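You operate a simulated robot arm through the tools that you are given. There is no shell and no other tool.

You are at the controls of a simulated robot arm. One attempt, no reset.

## Task
Swing the big port's clamp shut, run its wing nut tight and lock carriages R1 and R3.
Fine: turn each carriage's knob till its mark points up; leave the chamber's valves and carriage R2.

It is judged by the outcome, as a careful person would: the job done as asked, and still so three seconds after it is handed in. It fails if anything else is knocked over, pushed out of place, dropped, spilled or broken.

## Robot
A 7-joint arm with a fingered hand, fixed in place. Base frame: the origin is on the floor under the middle of its stand, x ahead of it, y to its left, z up. Lengths are in mm, angles in degrees, forces in N, time in s.
It reaches about 1023 mm from its shoulder. Its first joint turns from -166.0 to 166.0 degrees. Payload 4 kg.
The tool frame sits at the grasp point between the pads (the TCP): z along the fingers, y along the line on which they close. The tips reach 30 mm beyond it. The gripper opens to 104 mm; its body begins 35 mm behind the TCP. The gripper is a hand of 4 fingers: y runs from the thumb to the fingers, the wrist lies at [-15, -113, -190] in the tool frame.
Orientation is that of the tool frame in the base frame, as [roll, pitch, yaw] about the fixed x, y, z axes, in that order (R = Rz(yaw) Ry(pitch) Rx(roll)). With the fingers straight down and the wrist toward the robot, the tool's x, y and z point along [0, 1, 0], [1, 0, 0] and [0, 0, -1] of the base frame.

## Interface
- The arm moves only by the tool drive_tool. Its argument "targets" is a list that holds one entry, the list of rows, each a list of 6 numbers: the turn, a rotation vector about the tool's x, y, z in degrees, then the shift along the tool's x, y, z in m. In form: [[[wx, wy, wz, x, y, z], ...]]. A call has 1 to 20 rows; each row is the pose to reach, as a shift and turn from the pose commanded when the call began, along the tool's axes at that moment. Rows are played at 5 a second. More than 50 mm and 8.6 degrees between two rows, and nothing of the call is played. A pose out of reach is approached as far as the arm can. The call stops where the force on the tool passes 40 N (or 10 N more than at its start, if that is more) or the arm is blocked; 0.2 s more then pass. In this call time passes only in rows, and 0.2 s behind the last. It gives the time, the measured TCP pose, the force on the tool (base axes), the opening and the grip force at its end, in the units of the frame above (readings bear some noise), with the torque about the TCP (base axes, N m) and any sound that the robot's microphone picked up, and new pictures: "show" is both (left out), scene, wrist or none.
- Cameras (640 x 400 px; columns grow to the right, rows downward): "scene" is fixed at [49, -650.9, 1703.9]; the picture's right is [0.55, -0.83, 0.00], its down [-0.35, -0.23, -0.91] and it looks along [0.76, 0.50, -0.42] (base axes); focal length 355 px, centre (320, 200). "wrist" rides on the gripper at [61, -92, -130] in the tool frame; the picture's right is [-0.81, 0.27, -0.52], its down [-0.53, -0.71, 0.46] and it looks along [-0.24, 0.64, 0.72] (tool axes); focal length 275 px, centre (320, 200). There is no depth. A picture from a camera that has moved, and an enlarged one, comes with that camera's place and axes in the base frame and with its lens.
- finger_targets(index, middle, ring, thumb_bend, thumb_turn): sets how far each is bent, from 0 (flat) to 100 (curled in); at 30 the hand is open as for a grip, at 70 the pads meet at the TCP. One left out holds its place. A second passes; each finger stops where it meets its share of the squeeze, and holds until it gets a number again. It is the only way to open and close the hand. It gives what a move gives, with no picture; readings hold the bend of each and the force on the fingers (four entries, about 0 where the hand has none), thumb and palm. thumb_turn goes from beside the hand (0) to across from the fingers (100), as for a grip.
- inspect(camera, box): a new picture of the part [left, top, right, bottom] of that camera's present view, enlarged. No time passes.
- close_job(): hands the job in; it is judged then, once.

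Places have to be worked out from the pictures, the camera data and where the tool is seen. Open the gripper and draw the arm clear of the work before you hand the job in, unless the task says otherwise.

The tools are called after "Request:" by a JSON object that holds its "name" and its "arguments". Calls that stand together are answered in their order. drive_tool: Moves the arm, as the interface text tells. Its arguments: {"type":"object","properties":{"targets":{"type":"array","items":{"type":"array","items":{"type":"array","items":{"type":"number"}}}},"show":{"type":"string","enum":["both","scene","wrist","none"]}},"required":["targets"]} The other tools are called the same way: finger_targets (index, middle, ring, thumb_bend, thumb_turn) moves the fingers one by one; inspect (camera, box) takes an enlarged picture of a part of a camera's view; close_job () hands the job in.

At the start:

```text
time: 0.0
eef_pos: [592.7, -63.7, 1523.8]
ee_rot: [179.9, 0.0, 89.9]
wrist_force: [0.0, 0.4, -0.2]
moment: [0.02, 0.03, -0.01]
finger_gap: 103.5
gripper_force: 0.1
shape: jaw
bend: [30.0, 30.0, 30.0, 30.0, 98.0]
finger forces: [0.1, 0.0, 0.0, 0.0, 0.0, 0.1]
```

scene: 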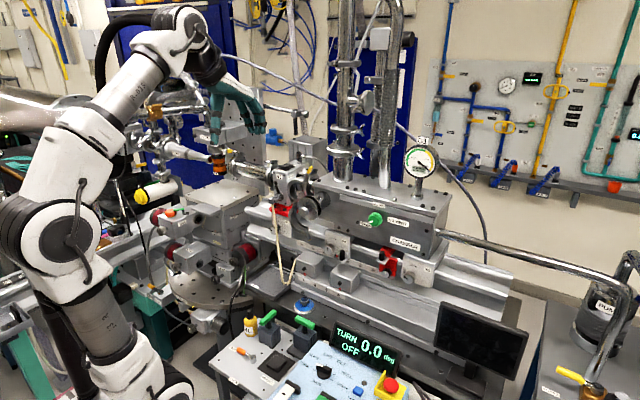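
wrist: 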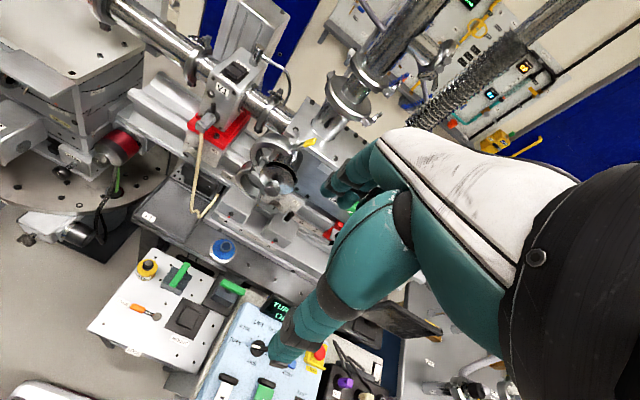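

I start by looking closely at the scene: the chamber with gauge, the rail with carriages (red/grey), and the clamps. I enlarge several parts of both views.

Request:
{"name": "inspect", "arguments": {"camera": "scene", "box": [240, 130, 460, 300]}}

Request:
{"name": "inspect", "arguments": {"camera": "scene", "box": [140, 100, 340, 230]}}

Request:
{"name": "inspect", "arguments": {"camera": "wrist", "box": [180, 60, 400, 240]}}

Request:
{"name": "inspect", "arguments": {"camera": "scene", "box": [200, 270, 420, 400]}}

```text
2.35 times, centred on (350, 215) of scene
camera zoom: at [49.0, -650.9, 1703.9], right [0.55, -0.83, 0.0], down [-0.35, -0.23, -0.91], along [0.76, 0.5, -0.42], focal length 836 px, centre (249, 165)
```

zoom: 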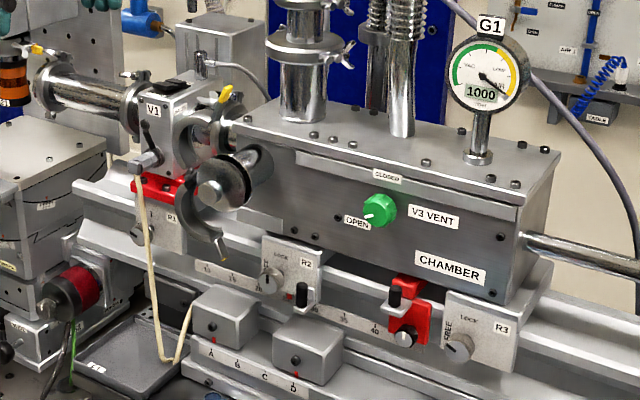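

```text
3.08 times, centred on (240, 165) of scene
camera zoom: at [49.0, -650.9, 1703.9], right [0.55, -0.83, 0.0], down [-0.35, -0.23, -0.91], along [0.76, 0.5, -0.42], focal length 1093 px, centre (566, 308)
```

zoom: 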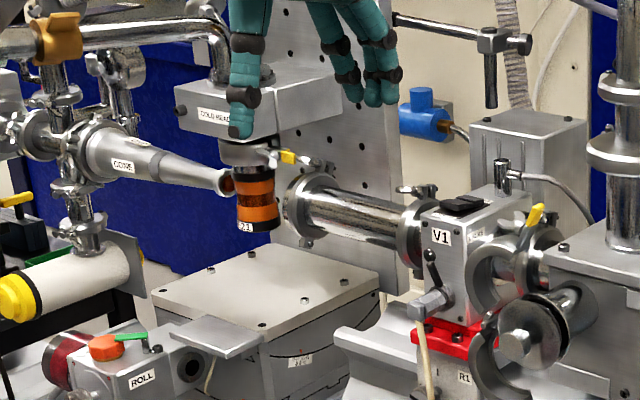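

```text
2.22 times, centred on (290, 150) of wrist
camera zoom: at [499.2, -3.3, 1656.1], right [0.27, -0.81, 0.52], down [-0.71, -0.53, -0.46], along [0.64, -0.24, -0.72], focal length 612 px, centre (387, 311)
```

zoom: 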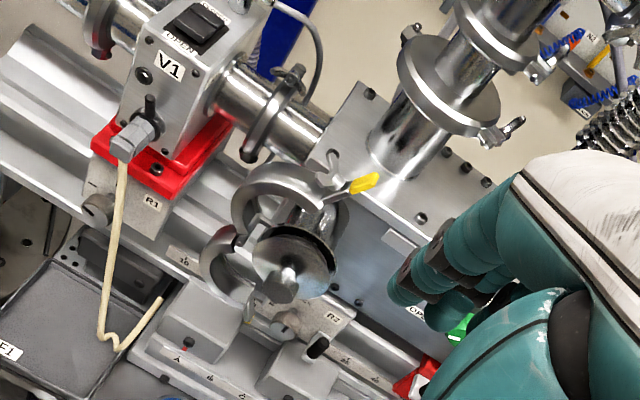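

```text
2.91 times, centred on (310, 335) of scene
camera zoom: at [49.0, -650.9, 1703.9], right [0.55, -0.83, 0.0], down [-0.35, -0.23, -0.91], along [0.76, 0.5, -0.42], focal length 1033 px, centre (349, -193)
```

zoom: 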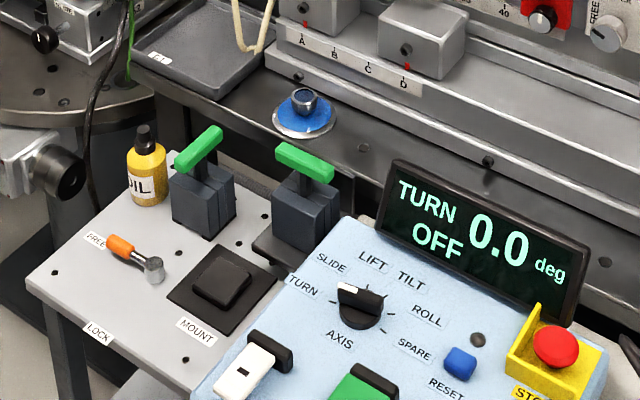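

The big port appears to be the blanked flange at the chamber's left end with an open hinged clamp (two C-halves). I zoom in on this clamp and the R1/R2/R3 knobs.

Request:
{"name": "inspect", "arguments": {"camera": "scene", "box": [285, 155, 355, 225]}}

Request:
{"name": "inspect", "arguments": {"camera": "wrist", "box": [235, 120, 315, 200]}}

Request:
{"name": "inspect", "arguments": {"camera": "scene", "box": [270, 190, 360, 260]}}

Request:
{"name": "inspect", "arguments": {"camera": "scene", "box": [370, 240, 440, 290]}}

Request:
{"name": "inspect", "arguments": {"camera": "wrist", "box": [195, 105, 265, 165]}}

```text
5.71 times, centred on (320, 190) of scene
camera zoom: at [49.0, -650.9, 1703.9], right [0.55, -0.83, 0.0], down [-0.35, -0.23, -0.91], along [0.76, 0.5, -0.42], focal length 2029 px, centre (320, 257)
```

zoom: 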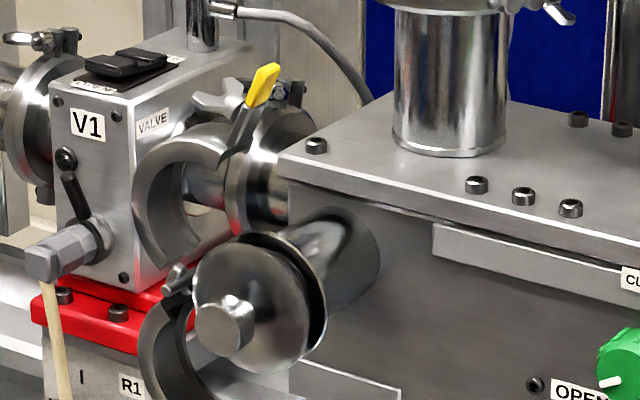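

```text
5.00 times, centred on (275, 160) of wrist
camera zoom: at [499.2, -3.3, 1656.1], right [0.27, -0.81, 0.52], down [-0.71, -0.53, -0.46], along [0.64, -0.24, -0.72], focal length 1376 px, centre (545, 400)
```

zoom: 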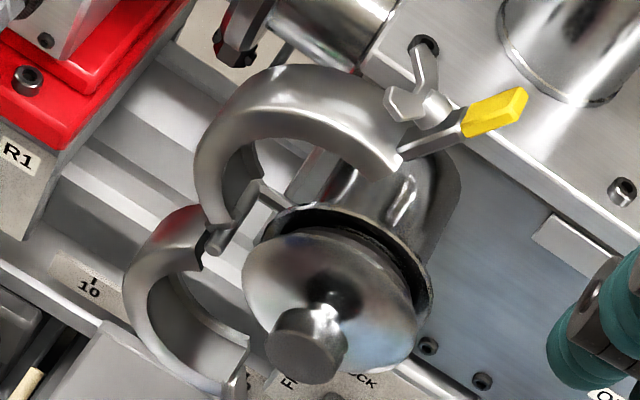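

```text
5.71 times, centred on (315, 225) of scene
camera zoom: at [49.0, -650.9, 1703.9], right [0.55, -0.83, 0.0], down [-0.35, -0.23, -0.91], along [0.76, 0.5, -0.42], focal length 2029 px, centre (349, 57)
```

zoom: 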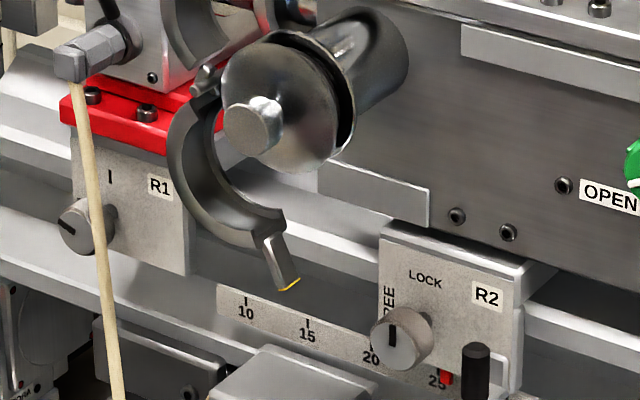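

```text
8.00 times, centred on (405, 265) of scene
camera zoom: at [49.0, -650.9, 1703.9], right [0.55, -0.83, 0.0], down [-0.35, -0.23, -0.91], along [0.76, 0.5, -0.42], focal length 2841 px, centre (-360, -320)
```

zoom: 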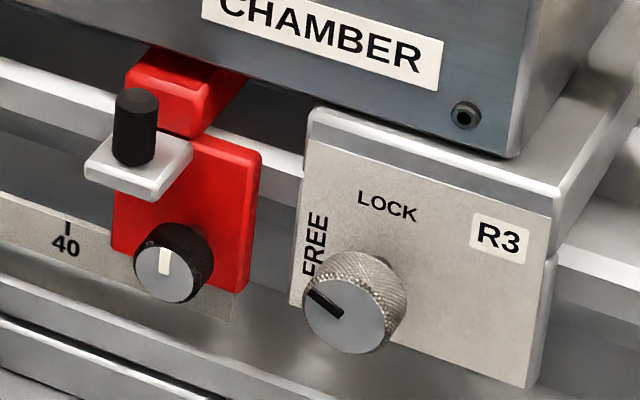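

```text
6.67 times, centred on (230, 135) of wrist
camera zoom: at [499.2, -3.3, 1656.1], right [0.27, -0.81, 0.52], down [-0.71, -0.53, -0.46], along [0.64, -0.24, -0.72], focal length 1835 px, centre (920, 633)
```

zoom: 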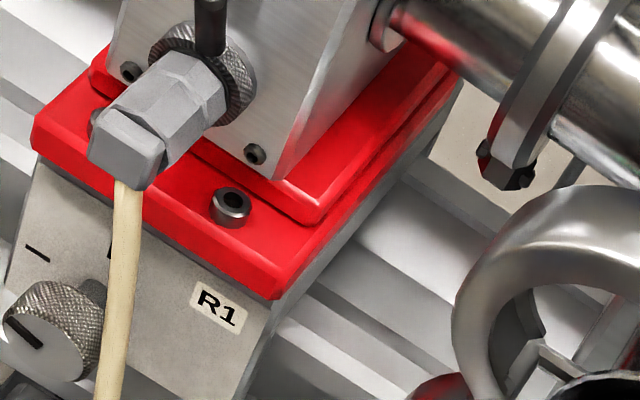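

I look at the hand itself and the arm to understand how the wrist attaches and how the fingers lie.

Request:
{"name": "inspect", "arguments": {"camera": "scene", "box": [140, 0, 300, 190]}}

Request:
{"name": "inspect", "arguments": {"camera": "wrist", "box": [240, 90, 640, 400]}}

Request:
{"name": "inspect", "arguments": {"camera": "scene", "box": [0, 0, 640, 400]}}

```text
2.11 times, centred on (220, 95) of scene
camera zoom: at [49.0, -650.9, 1703.9], right [0.55, -0.83, 0.0], down [-0.35, -0.23, -0.91], along [0.76, 0.5, -0.42], focal length 748 px, centre (530, 421)
```

zoom: 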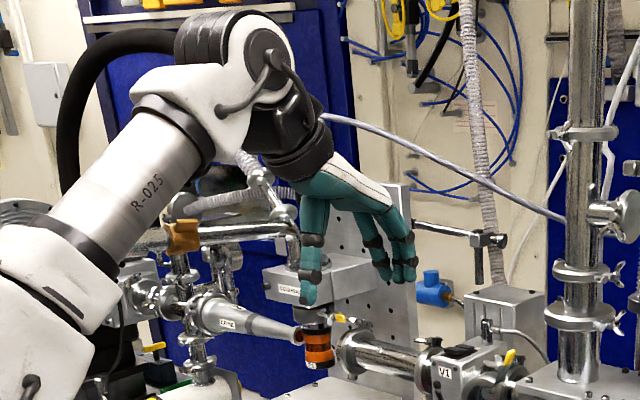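

```text
1.29 times, centred on (440, 245) of wrist
camera zoom: at [499.2, -3.3, 1656.1], right [0.27, -0.81, 0.52], down [-0.71, -0.53, -0.46], along [0.64, -0.24, -0.72], focal length 355 px, centre (165, 142)
```

zoom: 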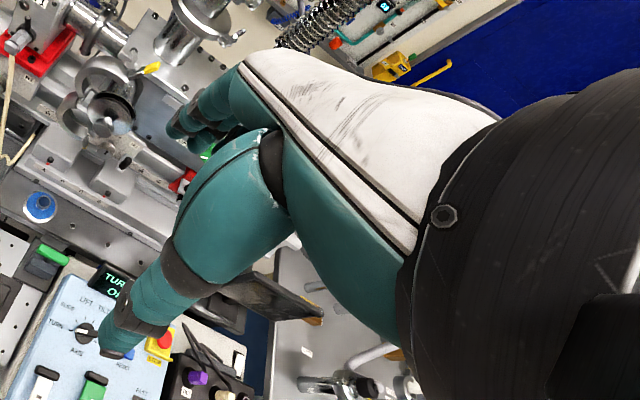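

```text
1.00 times, centred on (320, 200) of scene (not enlarged: the box is as wide or as high as the picture)
camera zoom: at [49.0, -650.9, 1703.9], right [0.55, -0.83, 0.0], down [-0.35, -0.23, -0.91], along [0.76, 0.5, -0.42], focal length 355 px, centre (320, 200)
```

zoom: 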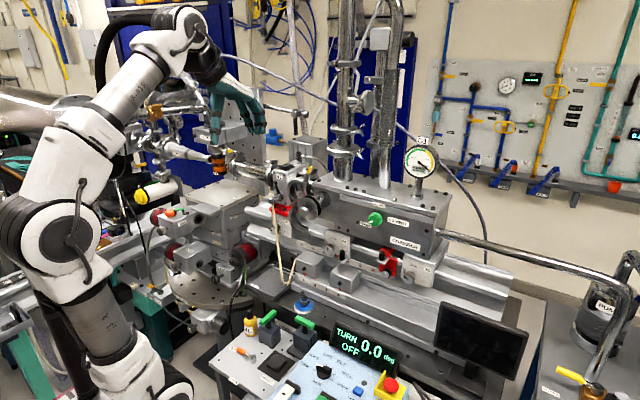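

The chamber's front faces −x and the rail runs along y. I estimate the port's blank boss near [866, -50, 1193] and the R1/R2/R3 knobs near x 964, z 1005 at y 171 / -87 / -378. I tilt the hand forward 45° and lower it for a level view of the work.

Request:
{"name": "drive_tool", "arguments": {"targets": [[[-7.5, 0, 0, 0, 0, 0.025], [-15, 0, 0, 0, 0, 0.05], [-22.5, 0, 0, 0, 0, 0.075], [-30, 0, 0, 0, 0, 0.1], [-37.5, 0, 0, 0, 0, 0.125], [-45, 0, 0, 0, 0, 0.15]]]}}

```text
time: 1.4
eef_pos: [592.0, -63.6, 1373.5]
ee_rot: [134.9, -0.1, 90.1]
wrist_force: [-0.6, -0.1, 0.2]
moment: [-0.03, 0.0, 0.0]
finger_gap: 103.7
gripper_force: 0.0
shape: jaw
bend: [30.0, 30.0, 30.0, 30.0, 98.0]
finger forces: [0.0, 0.0, 0.0, 0.0, 0.0, 0.0]
camera wrist: at [434.1, -2.8, 1402.0], right [-0.17, -0.81, 0.56], down [-0.18, -0.53, -0.83], along [0.97, -0.24, -0.05], focal length 275 px, centre (320, 200)
```

scene: 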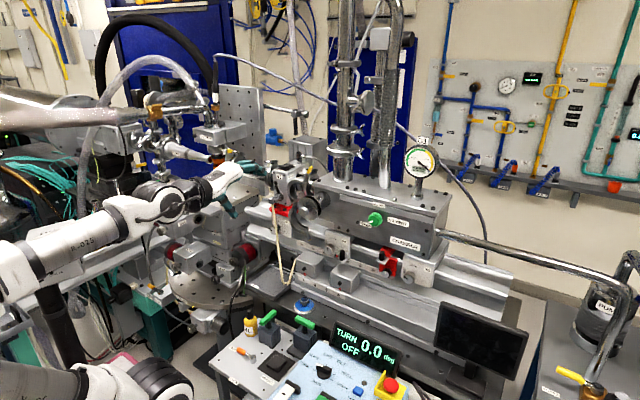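
wrist: 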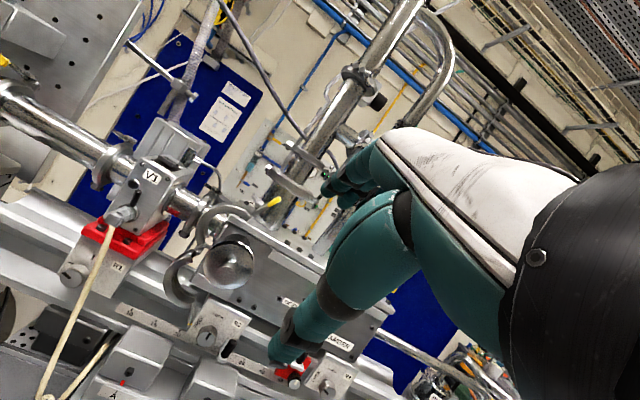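

The wrist camera now looks level at the port and carriages. I enlarge the clamp and the R1 area.

Request:
{"name": "inspect", "arguments": {"camera": "wrist", "box": [150, 180, 300, 310]}}

Request:
{"name": "inspect", "arguments": {"camera": "wrist", "box": [30, 160, 180, 300]}}

Request:
{"name": "inspect", "arguments": {"camera": "wrist", "box": [150, 300, 360, 400]}}

Request:
{"name": "inspect", "arguments": {"camera": "scene", "box": [160, 140, 360, 260]}}

```text
3.08 times, centred on (225, 245) of wrist
camera zoom: at [434.1, -2.8, 1402.0], right [-0.17, -0.81, 0.56], down [-0.18, -0.53, -0.83], along [0.97, -0.24, -0.05], focal length 847 px, centre (612, 62)
```

zoom: 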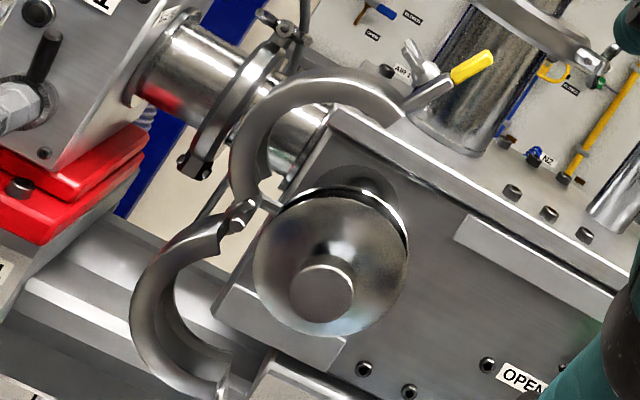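

```text
2.86 times, centred on (105, 230) of wrist
camera zoom: at [434.1, -2.8, 1402.0], right [-0.17, -0.81, 0.56], down [-0.18, -0.53, -0.83], along [0.97, -0.24, -0.05], focal length 786 px, centre (934, 114)
```

zoom: 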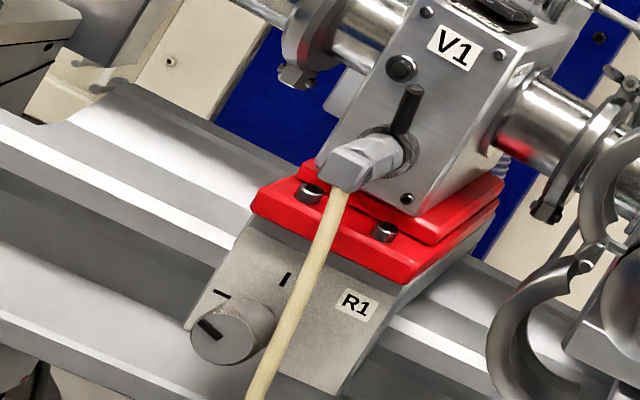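

```text
3.05 times, centred on (255, 350) of wrist
camera zoom: at [434.1, -2.8, 1402.0], right [-0.17, -0.81, 0.56], down [-0.18, -0.53, -0.83], along [0.97, -0.24, -0.05], focal length 839 px, centre (518, -257)
```

zoom: 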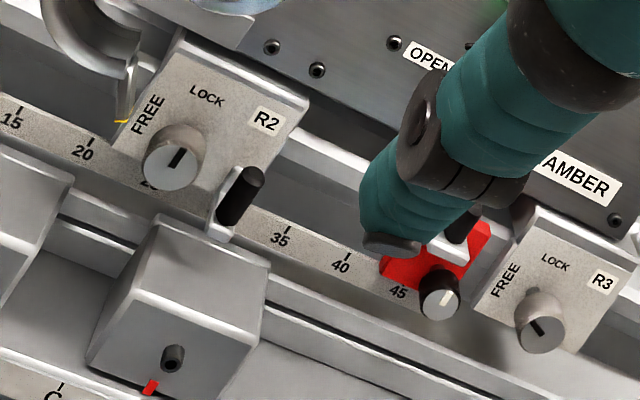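

```text
3.20 times, centred on (260, 200) of scene
camera zoom: at [49.0, -650.9, 1703.9], right [0.55, -0.83, 0.0], down [-0.35, -0.23, -0.91], along [0.76, 0.5, -0.42], focal length 1136 px, centre (512, 200)
```

zoom: 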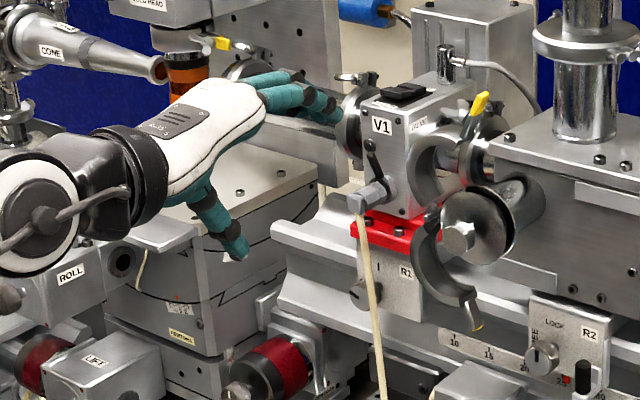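

I enlarge the clamp's parts strongly to understand the hinge, the wing nut with the yellow tab and the lower half.

Request:
{"name": "inspect", "arguments": {"camera": "wrist", "box": [225, 180, 275, 215]}}

Request:
{"name": "inspect", "arguments": {"camera": "wrist", "box": [175, 215, 265, 275]}}

Request:
{"name": "inspect", "arguments": {"camera": "wrist", "box": [160, 255, 240, 310]}}

Request:
{"name": "inspect", "arguments": {"camera": "scene", "box": [290, 160, 350, 200]}}

Request:
{"name": "inspect", "arguments": {"camera": "scene", "box": [300, 195, 345, 240]}}

Request:
{"name": "inspect", "arguments": {"camera": "scene", "box": [320, 100, 380, 180]}}

```text
11.43 times, centred on (250, 198) of wrist
camera zoom: at [434.1, -2.8, 1402.0], right [-0.17, -0.81, 0.56], down [-0.18, -0.53, -0.83], along [0.97, -0.24, -0.05], focal length 3146 px, centre (1120, 229)
```

zoom: 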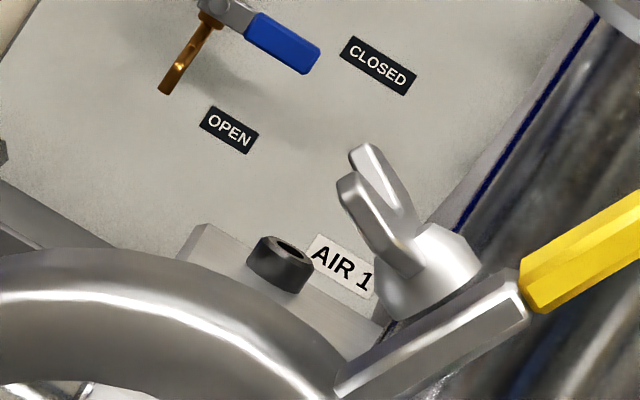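

```text
6.67 times, centred on (220, 245) of wrist
camera zoom: at [434.1, -2.8, 1402.0], right [-0.17, -0.81, 0.56], down [-0.18, -0.53, -0.83], along [0.97, -0.24, -0.05], focal length 1835 px, centre (987, -100)
```

zoom: 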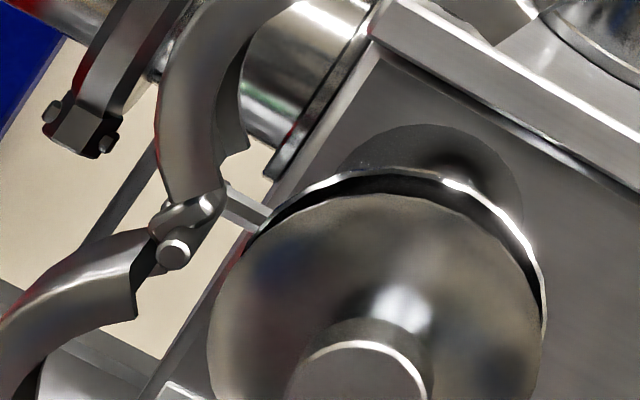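

```text
7.27 times, centred on (200, 282) of wrist
camera zoom: at [434.1, -2.8, 1402.0], right [-0.17, -0.81, 0.56], down [-0.18, -0.53, -0.83], along [0.97, -0.24, -0.05], focal length 2002 px, centre (1193, -400)
```

zoom: 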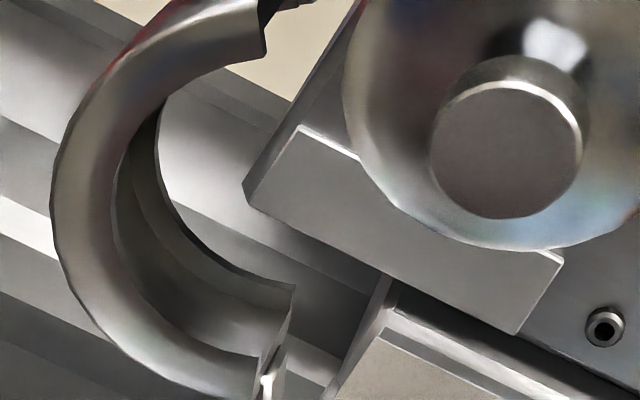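

```text
10.00 times, centred on (320, 180) of scene
camera zoom: at [49.0, -650.9, 1703.9], right [0.55, -0.83, 0.0], down [-0.35, -0.23, -0.91], along [0.76, 0.5, -0.42], focal length 3551 px, centre (320, 400)
```

zoom: 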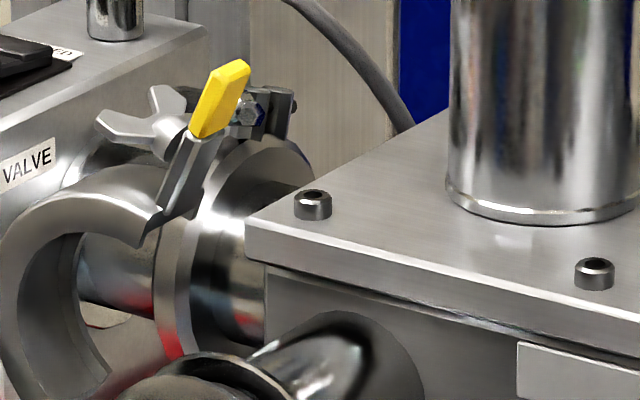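

```text
8.89 times, centred on (322, 218) of scene
camera zoom: at [49.0, -650.9, 1703.9], right [0.55, -0.83, 0.0], down [-0.35, -0.23, -0.91], along [0.76, 0.5, -0.42], focal length 3157 px, centre (298, 44)
```

zoom: 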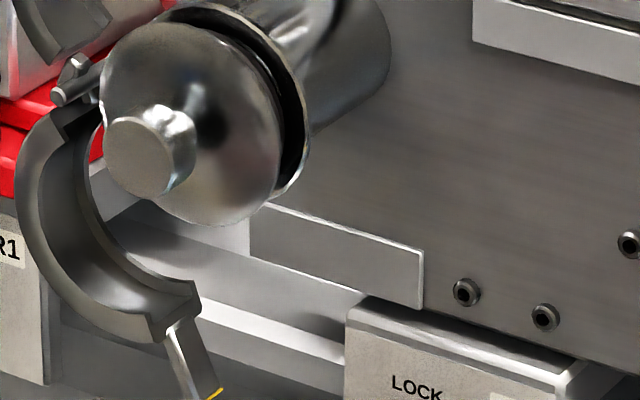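

```text
5.00 times, centred on (350, 140) of scene
camera zoom: at [49.0, -650.9, 1703.9], right [0.55, -0.83, 0.0], down [-0.35, -0.23, -0.91], along [0.76, 0.5, -0.42], focal length 1776 px, centre (170, 500)
```

zoom: 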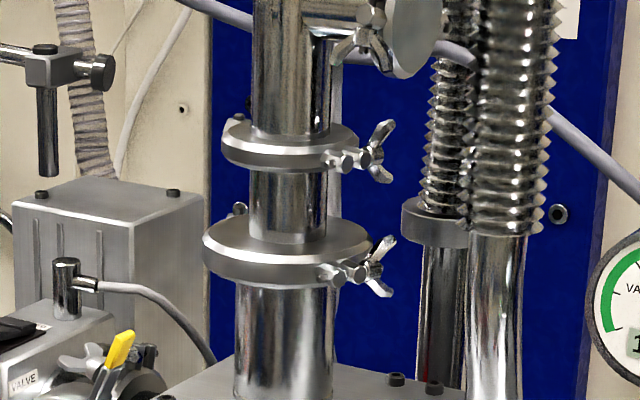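

The clamp hinges on a pin at about [902, 8, 1196]. Its upper half (wing nut, yellow tab at about [900, -54, 1329]) is swung up about 65°, and the lower half hangs about 63° down with its tab near [900, -53, 1077]. I turn the hand back to point down and move closer, above and left of the upper tab.

Request:
{"name": "drive_tool", "arguments": {"targets": [[[6, 0, 0, 0.006, 0.026, 0.0185], [12, 0, 0, 0.012, 0.052, 0.037], [18, 0, 0, 0.018, 0.078, 0.0555], [24, 0, 0, 0.024, 0.104, 0.074], [30, 0, 0, 0.03, 0.13, 0.0925], [36, 0, 0, 0.036, 0.156, 0.111], [42, 0, 0, 0.042, 0.182, 0.1295], [45, 0, 0, 0.048, 0.204, 0.147]]]}}

```text
time: 3.2
eef_pos: [839.3, -16.2, 1414.5]
ee_rot: [180.0, 0.0, 89.9]
wrist_force: [-1.0, -0.8, 0.2]
moment: [0.0, -0.05, -0.03]
finger_gap: 103.9
gripper_force: 0.0
shape: jaw
bend: [30.0, 30.0, 30.0, 30.0, 98.0]
finger forces: [0.0, 0.0, 0.1, 0.0, 0.0, 0.1]
camera wrist: at [746.4, 44.6, 1546.1], right [0.27, -0.81, 0.52], down [-0.71, -0.53, -0.46], along [0.64, -0.24, -0.72], focal length 275 px, centre (320, 200)
```

scene: 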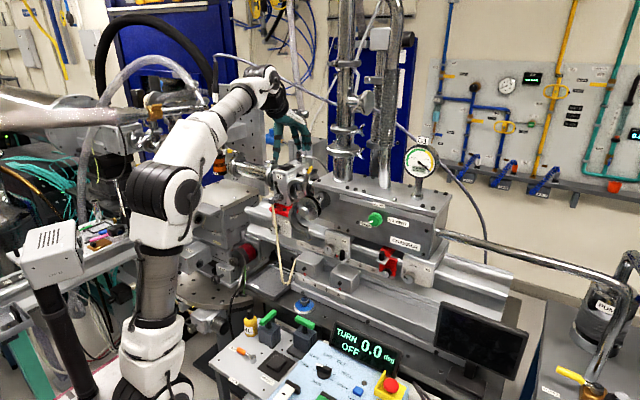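
wrist: 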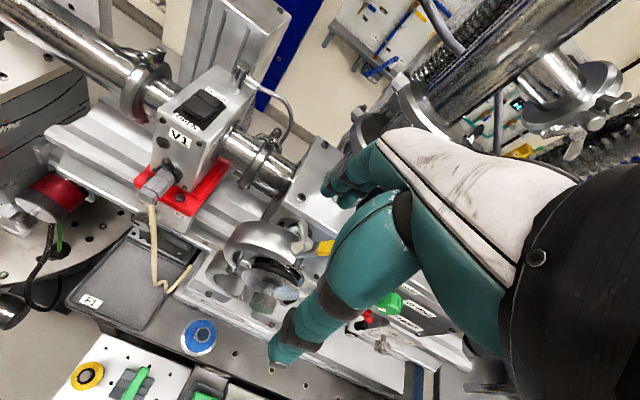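

The hand now points down above the port. I zoom into the wrist view to locate the tab and ring relative to the fingers.

Request:
{"name": "inspect", "arguments": {"camera": "wrist", "box": [200, 130, 380, 330]}}

Request:
{"name": "inspect", "arguments": {"camera": "scene", "box": [230, 60, 380, 220]}}

Request:
{"name": "inspect", "arguments": {"camera": "wrist", "box": [60, 150, 240, 320]}}

```text
2.00 times, centred on (290, 230) of wrist
camera zoom: at [746.4, 44.6, 1546.1], right [0.27, -0.81, 0.52], down [-0.71, -0.53, -0.46], along [0.64, -0.24, -0.72], focal length 551 px, centre (380, 140)
```

zoom: 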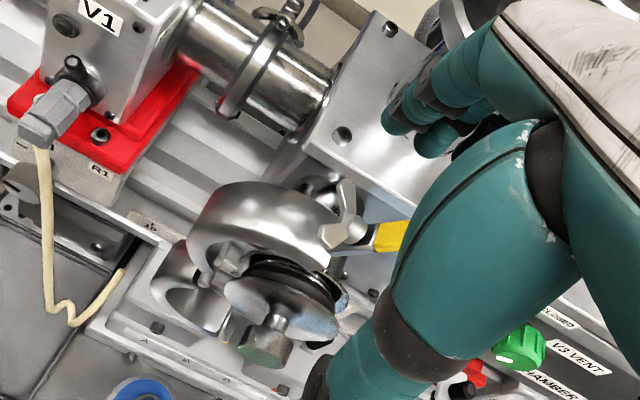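

```text
2.50 times, centred on (305, 140) of scene
camera zoom: at [49.0, -650.9, 1703.9], right [0.55, -0.83, 0.0], down [-0.35, -0.23, -0.91], along [0.76, 0.5, -0.42], focal length 888 px, centre (358, 350)
```

zoom: 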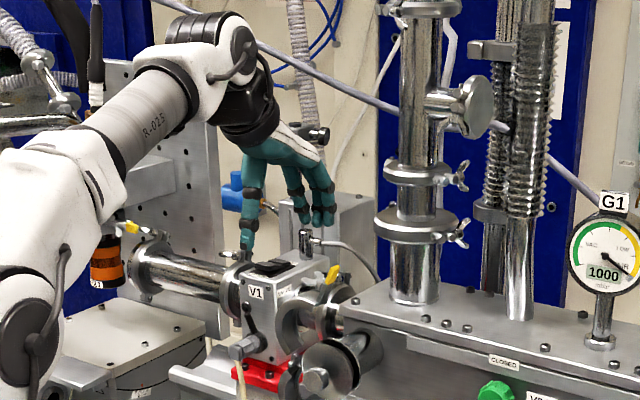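

```text
2.35 times, centred on (150, 235) of wrist
camera zoom: at [746.4, 44.6, 1546.1], right [0.27, -0.81, 0.52], down [-0.71, -0.53, -0.46], along [0.64, -0.24, -0.72], focal length 648 px, centre (720, 118)
```

zoom: 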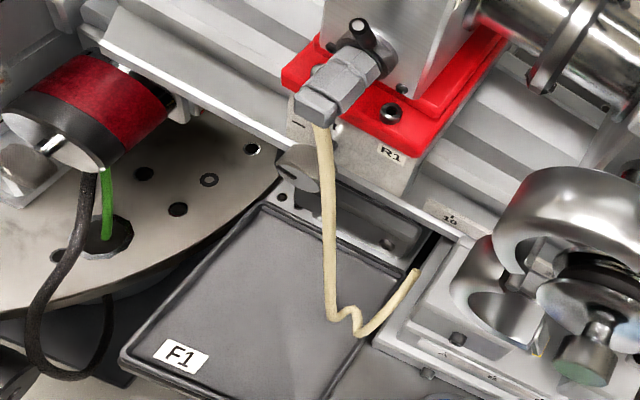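

The rope is a free-hanging cord from V1's handle, loose at its end, so I'll stay off it. I close the hand into a beak to use as a pusher for the upper half's tab.

Request:
{"name": "finger_targets", "arguments": {"index": 68, "middle": 68, "ring": 68, "thumb_bend": 68}}

Request:
{"name": "inspect", "arguments": {"camera": "wrist", "box": [160, 100, 480, 360]}}

Request:
{"name": "inspect", "arguments": {"camera": "scene", "box": [260, 90, 340, 220]}}

```text
time: 4.2
eef_pos: [839.5, -15.5, 1413.4]
ee_rot: [180.0, 0.1, 90.0]
wrist_force: [0.4, 0.9, 0.2]
moment: [-0.03, 0.01, -0.03]
finger_gap: 6.4
gripper_force: 0.1
shape: fingers
bend: [68.0, 68.0, 68.0, 68.0, 98.0]
finger forces: [0.0, 0.1, 0.0, 0.0, 0.0, 0.0]
```

```text
1.54 times, centred on (320, 230) of wrist
camera zoom: at [746.8, 44.9, 1545.3], right [0.27, -0.81, 0.52], down [-0.71, -0.53, -0.46], along [0.64, -0.24, -0.72], focal length 424 px, centre (320, 154)
```

zoom: 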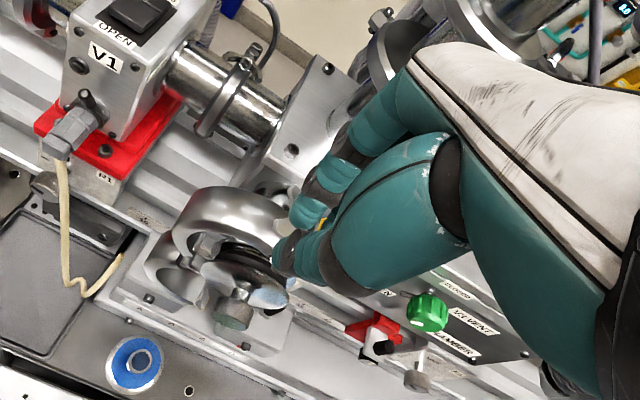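

```text
3.08 times, centred on (300, 155) of scene
camera zoom: at [49.0, -650.9, 1703.9], right [0.55, -0.83, 0.0], down [-0.35, -0.23, -0.91], along [0.76, 0.5, -0.42], focal length 1093 px, centre (382, 338)
```

zoom: 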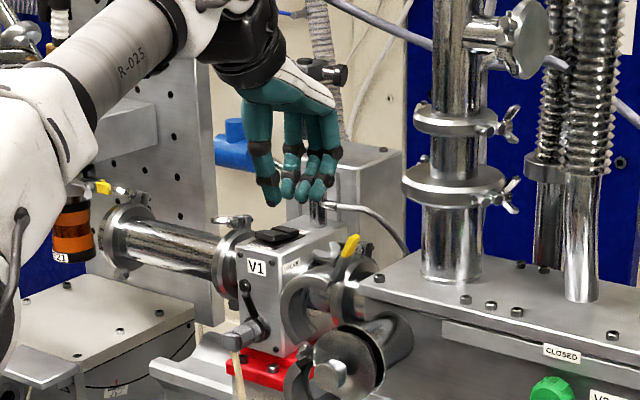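

The beak's ring finger lies about 40 mm to −y of the TCP with tips ~27 mm below it. I place the beak just left (+y) of the yellow tab at tab height: TCP [890, 25, 1352].

Request:
{"name": "drive_tool", "arguments": {"targets": [[[0, 0, 0, 0.02, 0.025, 0.015], [0, 0, 0, 0.04, 0.05, 0.03], [0, 0, 0, 0.04, 0.05, 0.062]]]}}

Request:
{"name": "inspect", "arguments": {"camera": "scene", "box": [260, 110, 360, 210]}}

Request:
{"name": "inspect", "arguments": {"camera": "wrist", "box": [200, 140, 400, 300]}}

```text
time: 5.0
eef_pos: [891.5, 25.8, 1352.1]
ee_rot: [-179.9, 0.0, 90.0]
wrist_force: [-0.2, -0.7, 0.3]
moment: [0.03, -0.02, -0.02]
finger_gap: 6.1
gripper_force: 0.1
shape: fingers
bend: [68.0, 68.0, 68.0, 68.0, 98.0]
finger forces: [0.1, 0.0, 0.0, 0.0, 0.1, 0.1]
camera wrist: at [798.3, 86.4, 1484.0], right [0.27, -0.81, 0.52], down [-0.71, -0.53, -0.46], along [0.65, -0.24, -0.72], focal length 275 px, centre (320, 200)
```

scene: 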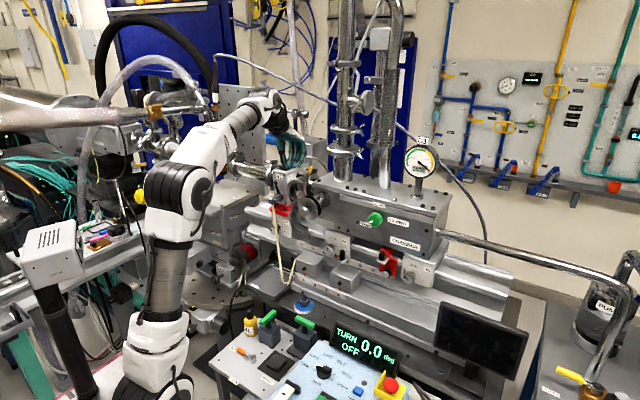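
wrist: 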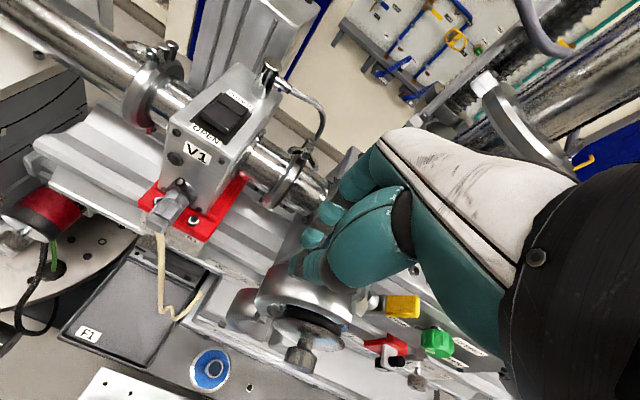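

```text
4.00 times, centred on (310, 160) of scene
camera zoom: at [49.0, -650.9, 1703.9], right [0.55, -0.83, 0.0], down [-0.35, -0.23, -0.91], along [0.76, 0.5, -0.42], focal length 1421 px, centre (360, 360)
```

zoom: 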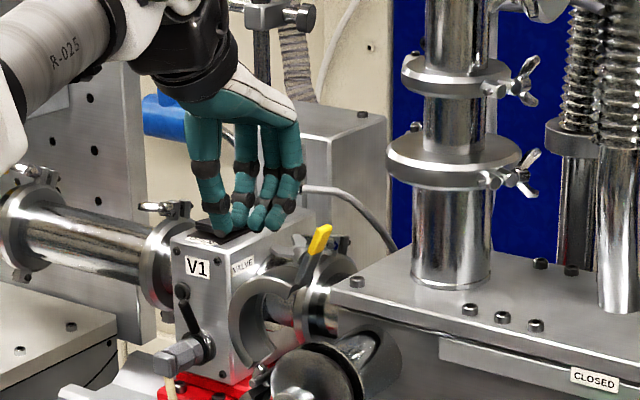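

```text
2.50 times, centred on (300, 220) of wrist
camera zoom: at [798.3, 86.4, 1484.0], right [0.27, -0.81, 0.52], down [-0.71, -0.53, -0.46], along [0.65, -0.24, -0.72], focal length 688 px, centre (370, 150)
```

zoom: 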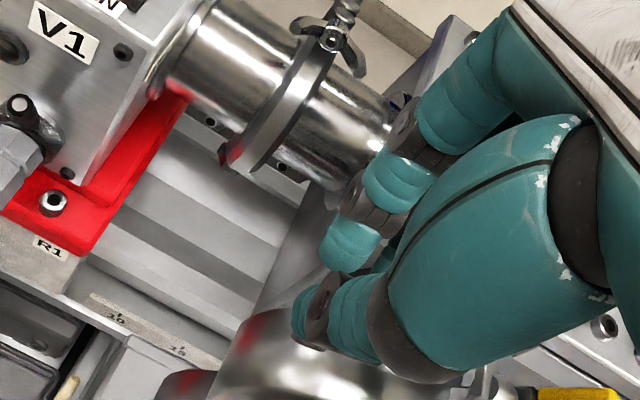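

The wing nut's wings reach nearly tab height, so a narrow pusher is better. I curl middle and ring away and open the thumb, keeping only the index as a pusher, then check from both cameras.

Request:
{"name": "finger_targets", "arguments": {"index": 66, "middle": 100, "ring": 100, "thumb_bend": 20}}

Request:
{"name": "inspect", "arguments": {"camera": "scene", "box": [260, 110, 360, 210]}}

Request:
{"name": "inspect", "arguments": {"camera": "wrist", "box": [200, 140, 480, 340]}}

```text
time: 6.0
eef_pos: [891.2, 26.2, 1352.6]
ee_rot: [179.9, 0.0, 90.0]
wrist_force: [-0.5, 0.1, -0.1]
moment: [0.0, 0.0, 0.01]
finger_gap: 64.5
gripper_force: 0.1
shape: fingers
bend: [66.0, 100.0, 100.0, 20.0, 98.0]
finger forces: [0.1, 0.0, 0.0, 0.1, 0.0, 0.0]
```

```text
4.00 times, centred on (310, 160) of scene
camera zoom: at [49.0, -650.9, 1703.9], right [0.55, -0.83, 0.0], down [-0.35, -0.23, -0.91], along [0.76, 0.5, -0.42], focal length 1421 px, centre (360, 360)
```

zoom: 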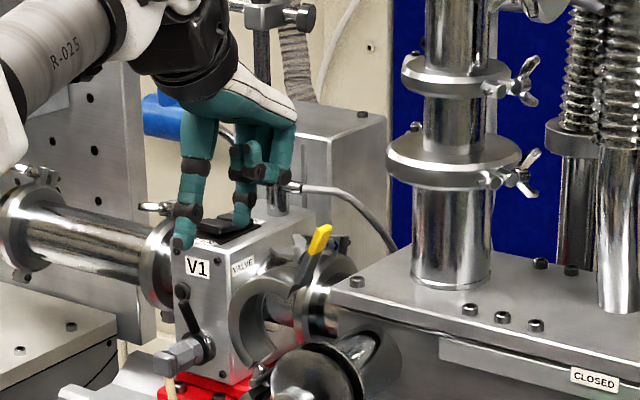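

```text
2.00 times, centred on (340, 240) of wrist
camera zoom: at [798.3, 86.1, 1484.1], right [0.27, -0.81, 0.52], down [-0.71, -0.53, -0.46], along [0.64, -0.24, -0.72], focal length 551 px, centre (280, 120)
```

zoom: 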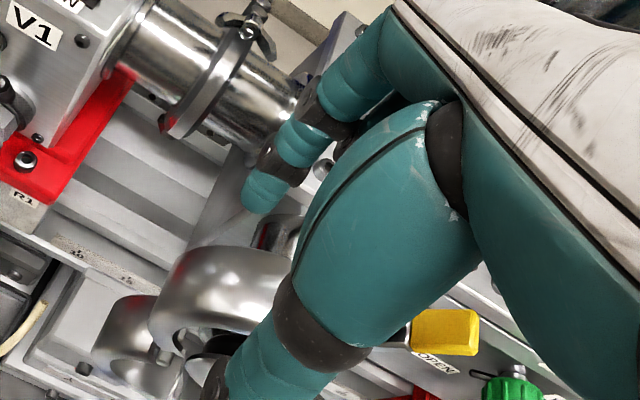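

Only the index (about 26 mm below the TCP, centred near it) hangs down now, with curled fingers well above. I slide it over the wing nut's wings to the tab's left face and push it −y a little, following the arc, then look.

Request:
{"name": "drive_tool", "arguments": {"targets": [[[0, 0, 0, -0.021, 0, -0.0095], [0, 0, 0, -0.046, 0, -0.0095], [0, 0, 0, -0.058, 0, -0.0085], [0, 0, 0, -0.066, 0, -0.0065], [0, 0, 0, -0.074, 0, -0.0015], [0, 0, 0, -0.082, 0, 0.005], [0, 0, 0, -0.09, 0, 0.012], [0, 0, 0, -0.098, 0, 0.0175]]]}}

Request:
{"name": "inspect", "arguments": {"camera": "scene", "box": [270, 120, 350, 230]}}

Request:
{"name": "inspect", "arguments": {"camera": "wrist", "box": [180, 140, 420, 320]}}

```text
time: 7.8
eef_pos: [892.1, -73.3, 1336.5]
ee_rot: [179.9, 0.1, 90.0]
wrist_force: [-0.1, 0.0, -0.7]
moment: [-0.01, 0.01, 0.01]
finger_gap: 64.9
gripper_force: 0.1
shape: fingers
bend: [66.0, 100.0, 100.0, 20.0, 98.0]
finger forces: [0.1, 0.1, 0.0, 0.0, 0.0, 0.0]
camera wrist: at [797.6, -12.9, 1466.2], right [0.27, -0.81, 0.52], down [-0.71, -0.53, -0.46], along [0.64, -0.24, -0.72], focal length 275 px, centre (320, 200)
```

scene: 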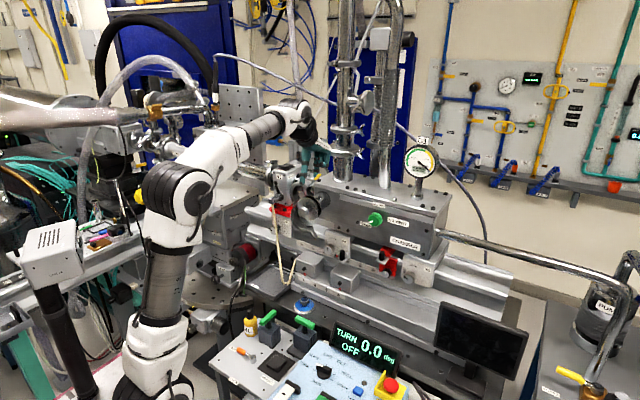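
wrist: 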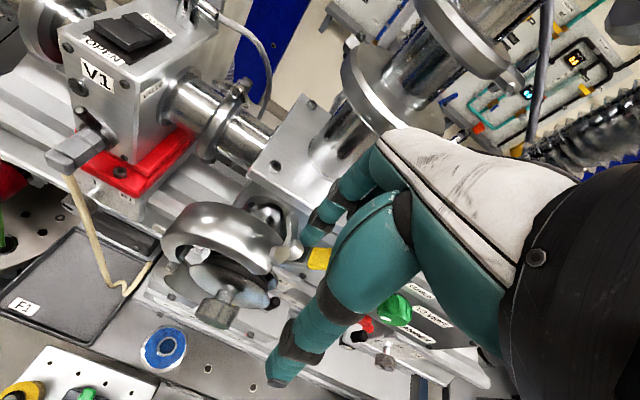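

```text
3.64 times, centred on (310, 175) of scene
camera zoom: at [49.0, -650.9, 1703.9], right [0.55, -0.83, 0.0], down [-0.35, -0.23, -0.91], along [0.76, 0.5, -0.42], focal length 1291 px, centre (356, 291)
```

zoom: 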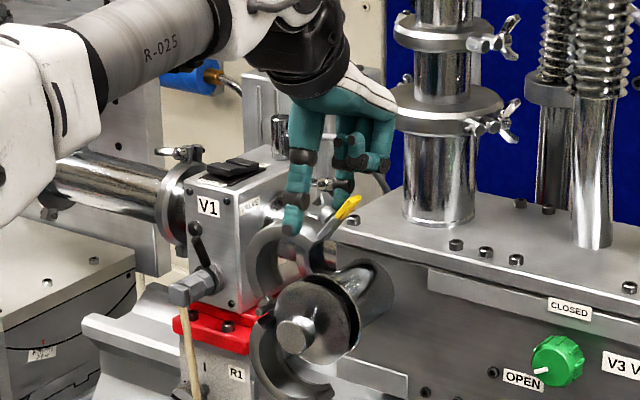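

```text
2.22 times, centred on (300, 230) of wrist
camera zoom: at [797.6, -12.9, 1466.2], right [0.27, -0.81, 0.52], down [-0.71, -0.53, -0.46], along [0.64, -0.24, -0.72], focal length 612 px, centre (364, 133)
```

zoom: 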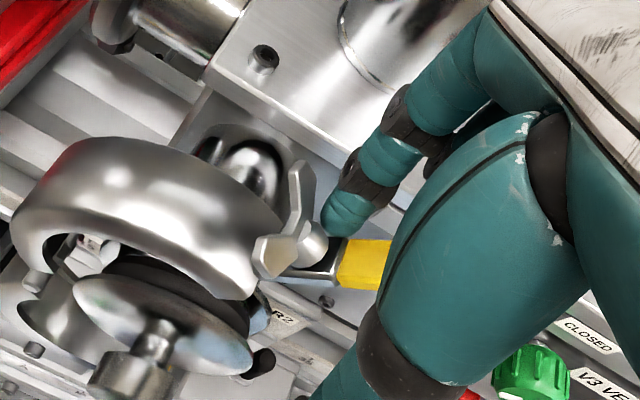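

The upper half swings freely with the finger (now about 50° open). I keep following the arc down to about 14° and look again.

Request:
{"name": "drive_tool", "arguments": {"targets": [[[0, 0, 0, -0.0105, 0, 0.008], [0, 0, 0, -0.0207, 0, 0.0175], [0, 0, 0, -0.0332, 0, 0.0312], [0, 0, 0, -0.0437, 0, 0.046], [0, 0, 0, -0.0507, 0, 0.0595], [0, 0, 0, -0.0567, 0, 0.0741]]]}}

Request:
{"name": "inspect", "arguments": {"camera": "scene", "box": [270, 130, 370, 240]}}

Request:
{"name": "inspect", "arguments": {"camera": "wrist", "box": [180, 140, 420, 320]}}

```text
time: 9.2
eef_pos: [889.7, -130.6, 1260.4]
ee_rot: [180.0, -0.1, 90.0]
wrist_force: [0.7, -0.2, -0.6]
moment: [0.01, 0.01, 0.05]
finger_gap: 65.0
gripper_force: 0.0
shape: fingers
bend: [66.0, 100.0, 100.0, 20.0, 98.0]
finger forces: [0.1, 0.0, 0.1, 0.0, 0.0, 0.0]
camera wrist: at [797.4, -69.4, 1391.5], right [0.27, -0.81, 0.52], down [-0.71, -0.53, -0.46], along [0.64, -0.24, -0.72], focal length 275 px, centre (320, 200)
```

scene: 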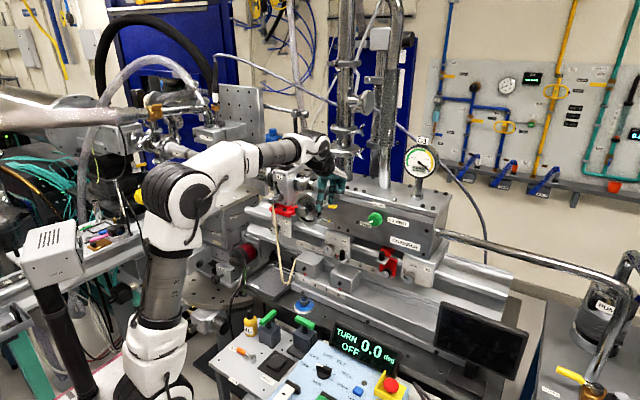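
wrist: 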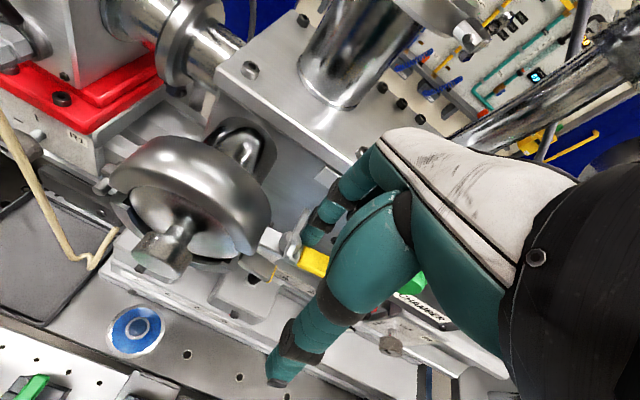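

```text
3.64 times, centred on (320, 185) of scene
camera zoom: at [49.0, -650.9, 1703.9], right [0.55, -0.83, 0.0], down [-0.35, -0.23, -0.91], along [0.76, 0.5, -0.42], focal length 1291 px, centre (320, 254)
```

zoom: 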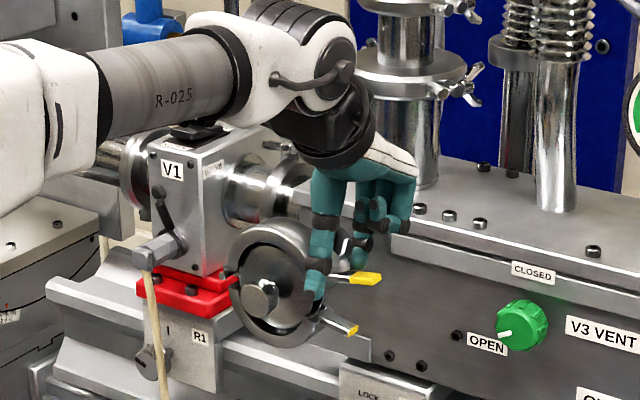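

```text
2.22 times, centred on (300, 230) of wrist
camera zoom: at [797.4, -69.4, 1391.5], right [0.27, -0.81, 0.52], down [-0.71, -0.53, -0.46], along [0.64, -0.24, -0.72], focal length 612 px, centre (364, 133)
```

zoom: 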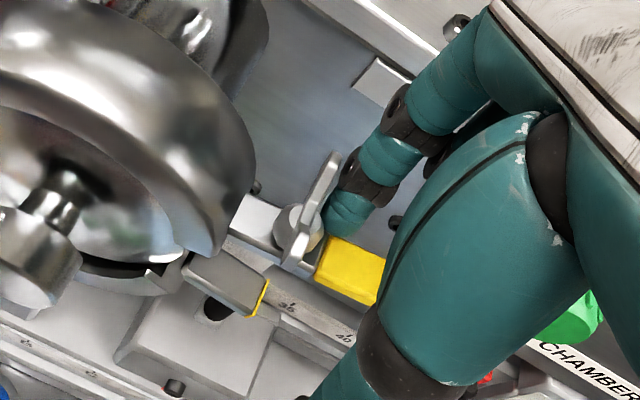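

The two halves are coupled: the lower half came up together with the upper. I continue down gently until the clamp meets the flange.

Request:
{"name": "drive_tool", "arguments": {"targets": [[[0, 0, 0, -0.0022, 0, 0.0065], [0, 0, 0, -0.0041, 0, 0.0129], [0, 0, 0, -0.0052, 0, 0.0193], [0, 0, 0, -0.0064, 0, 0.0257]]]}}

Request:
{"name": "inspect", "arguments": {"camera": "scene", "box": [280, 150, 360, 240]}}

Request:
{"name": "inspect", "arguments": {"camera": "wrist", "box": [200, 180, 360, 320]}}

```text
time: 10.2
eef_pos: [890.7, -136.6, 1236.6]
ee_rot: [179.9, 0.0, 90.0]
wrist_force: [1.1, 1.0, 3.9]
moment: [0.1, -0.1, -0.01]
finger_gap: 64.5
gripper_force: 2.0
shape: fingers
bend: [66.0, 100.0, 100.0, 20.0, 98.0]
finger forces: [4.0, 0.0, 0.0, 0.0, 0.0, 0.0]
camera wrist: at [797.1, -76.1, 1367.9], right [0.27, -0.81, 0.52], down [-0.71, -0.53, -0.46], along [0.65, -0.24, -0.72], focal length 275 px, centre (320, 200)
```

scene: 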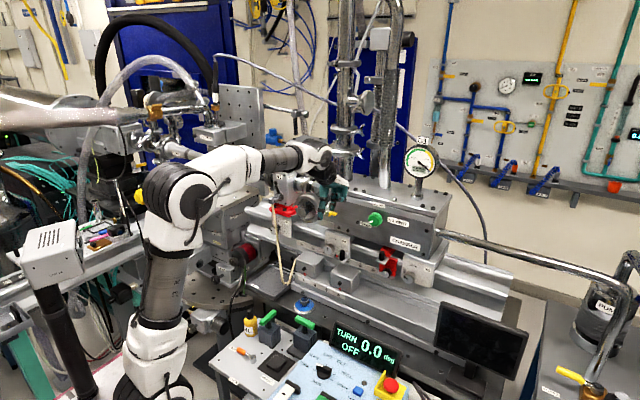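
wrist: 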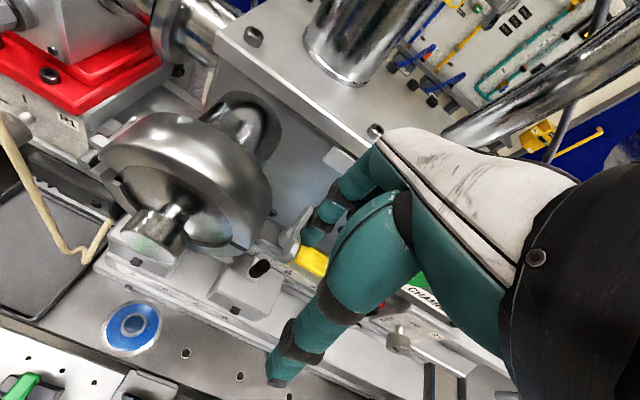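

```text
4.44 times, centred on (320, 195) of scene
camera zoom: at [49.0, -650.9, 1703.9], right [0.55, -0.83, 0.0], down [-0.35, -0.23, -0.91], along [0.76, 0.5, -0.42], focal length 1578 px, centre (320, 222)
```

zoom: 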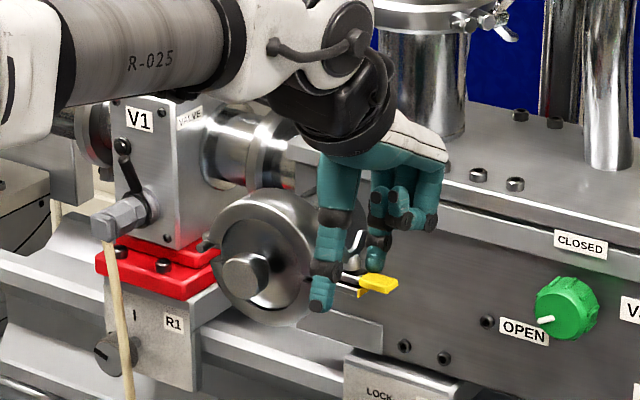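

```text
2.86 times, centred on (280, 250) of wrist
camera zoom: at [797.1, -76.1, 1367.9], right [0.27, -0.81, 0.52], down [-0.71, -0.53, -0.46], along [0.65, -0.24, -0.72], focal length 786 px, centre (434, 57)
```

zoom: 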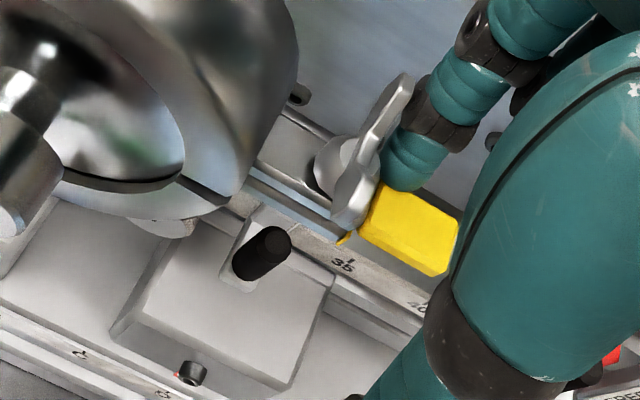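

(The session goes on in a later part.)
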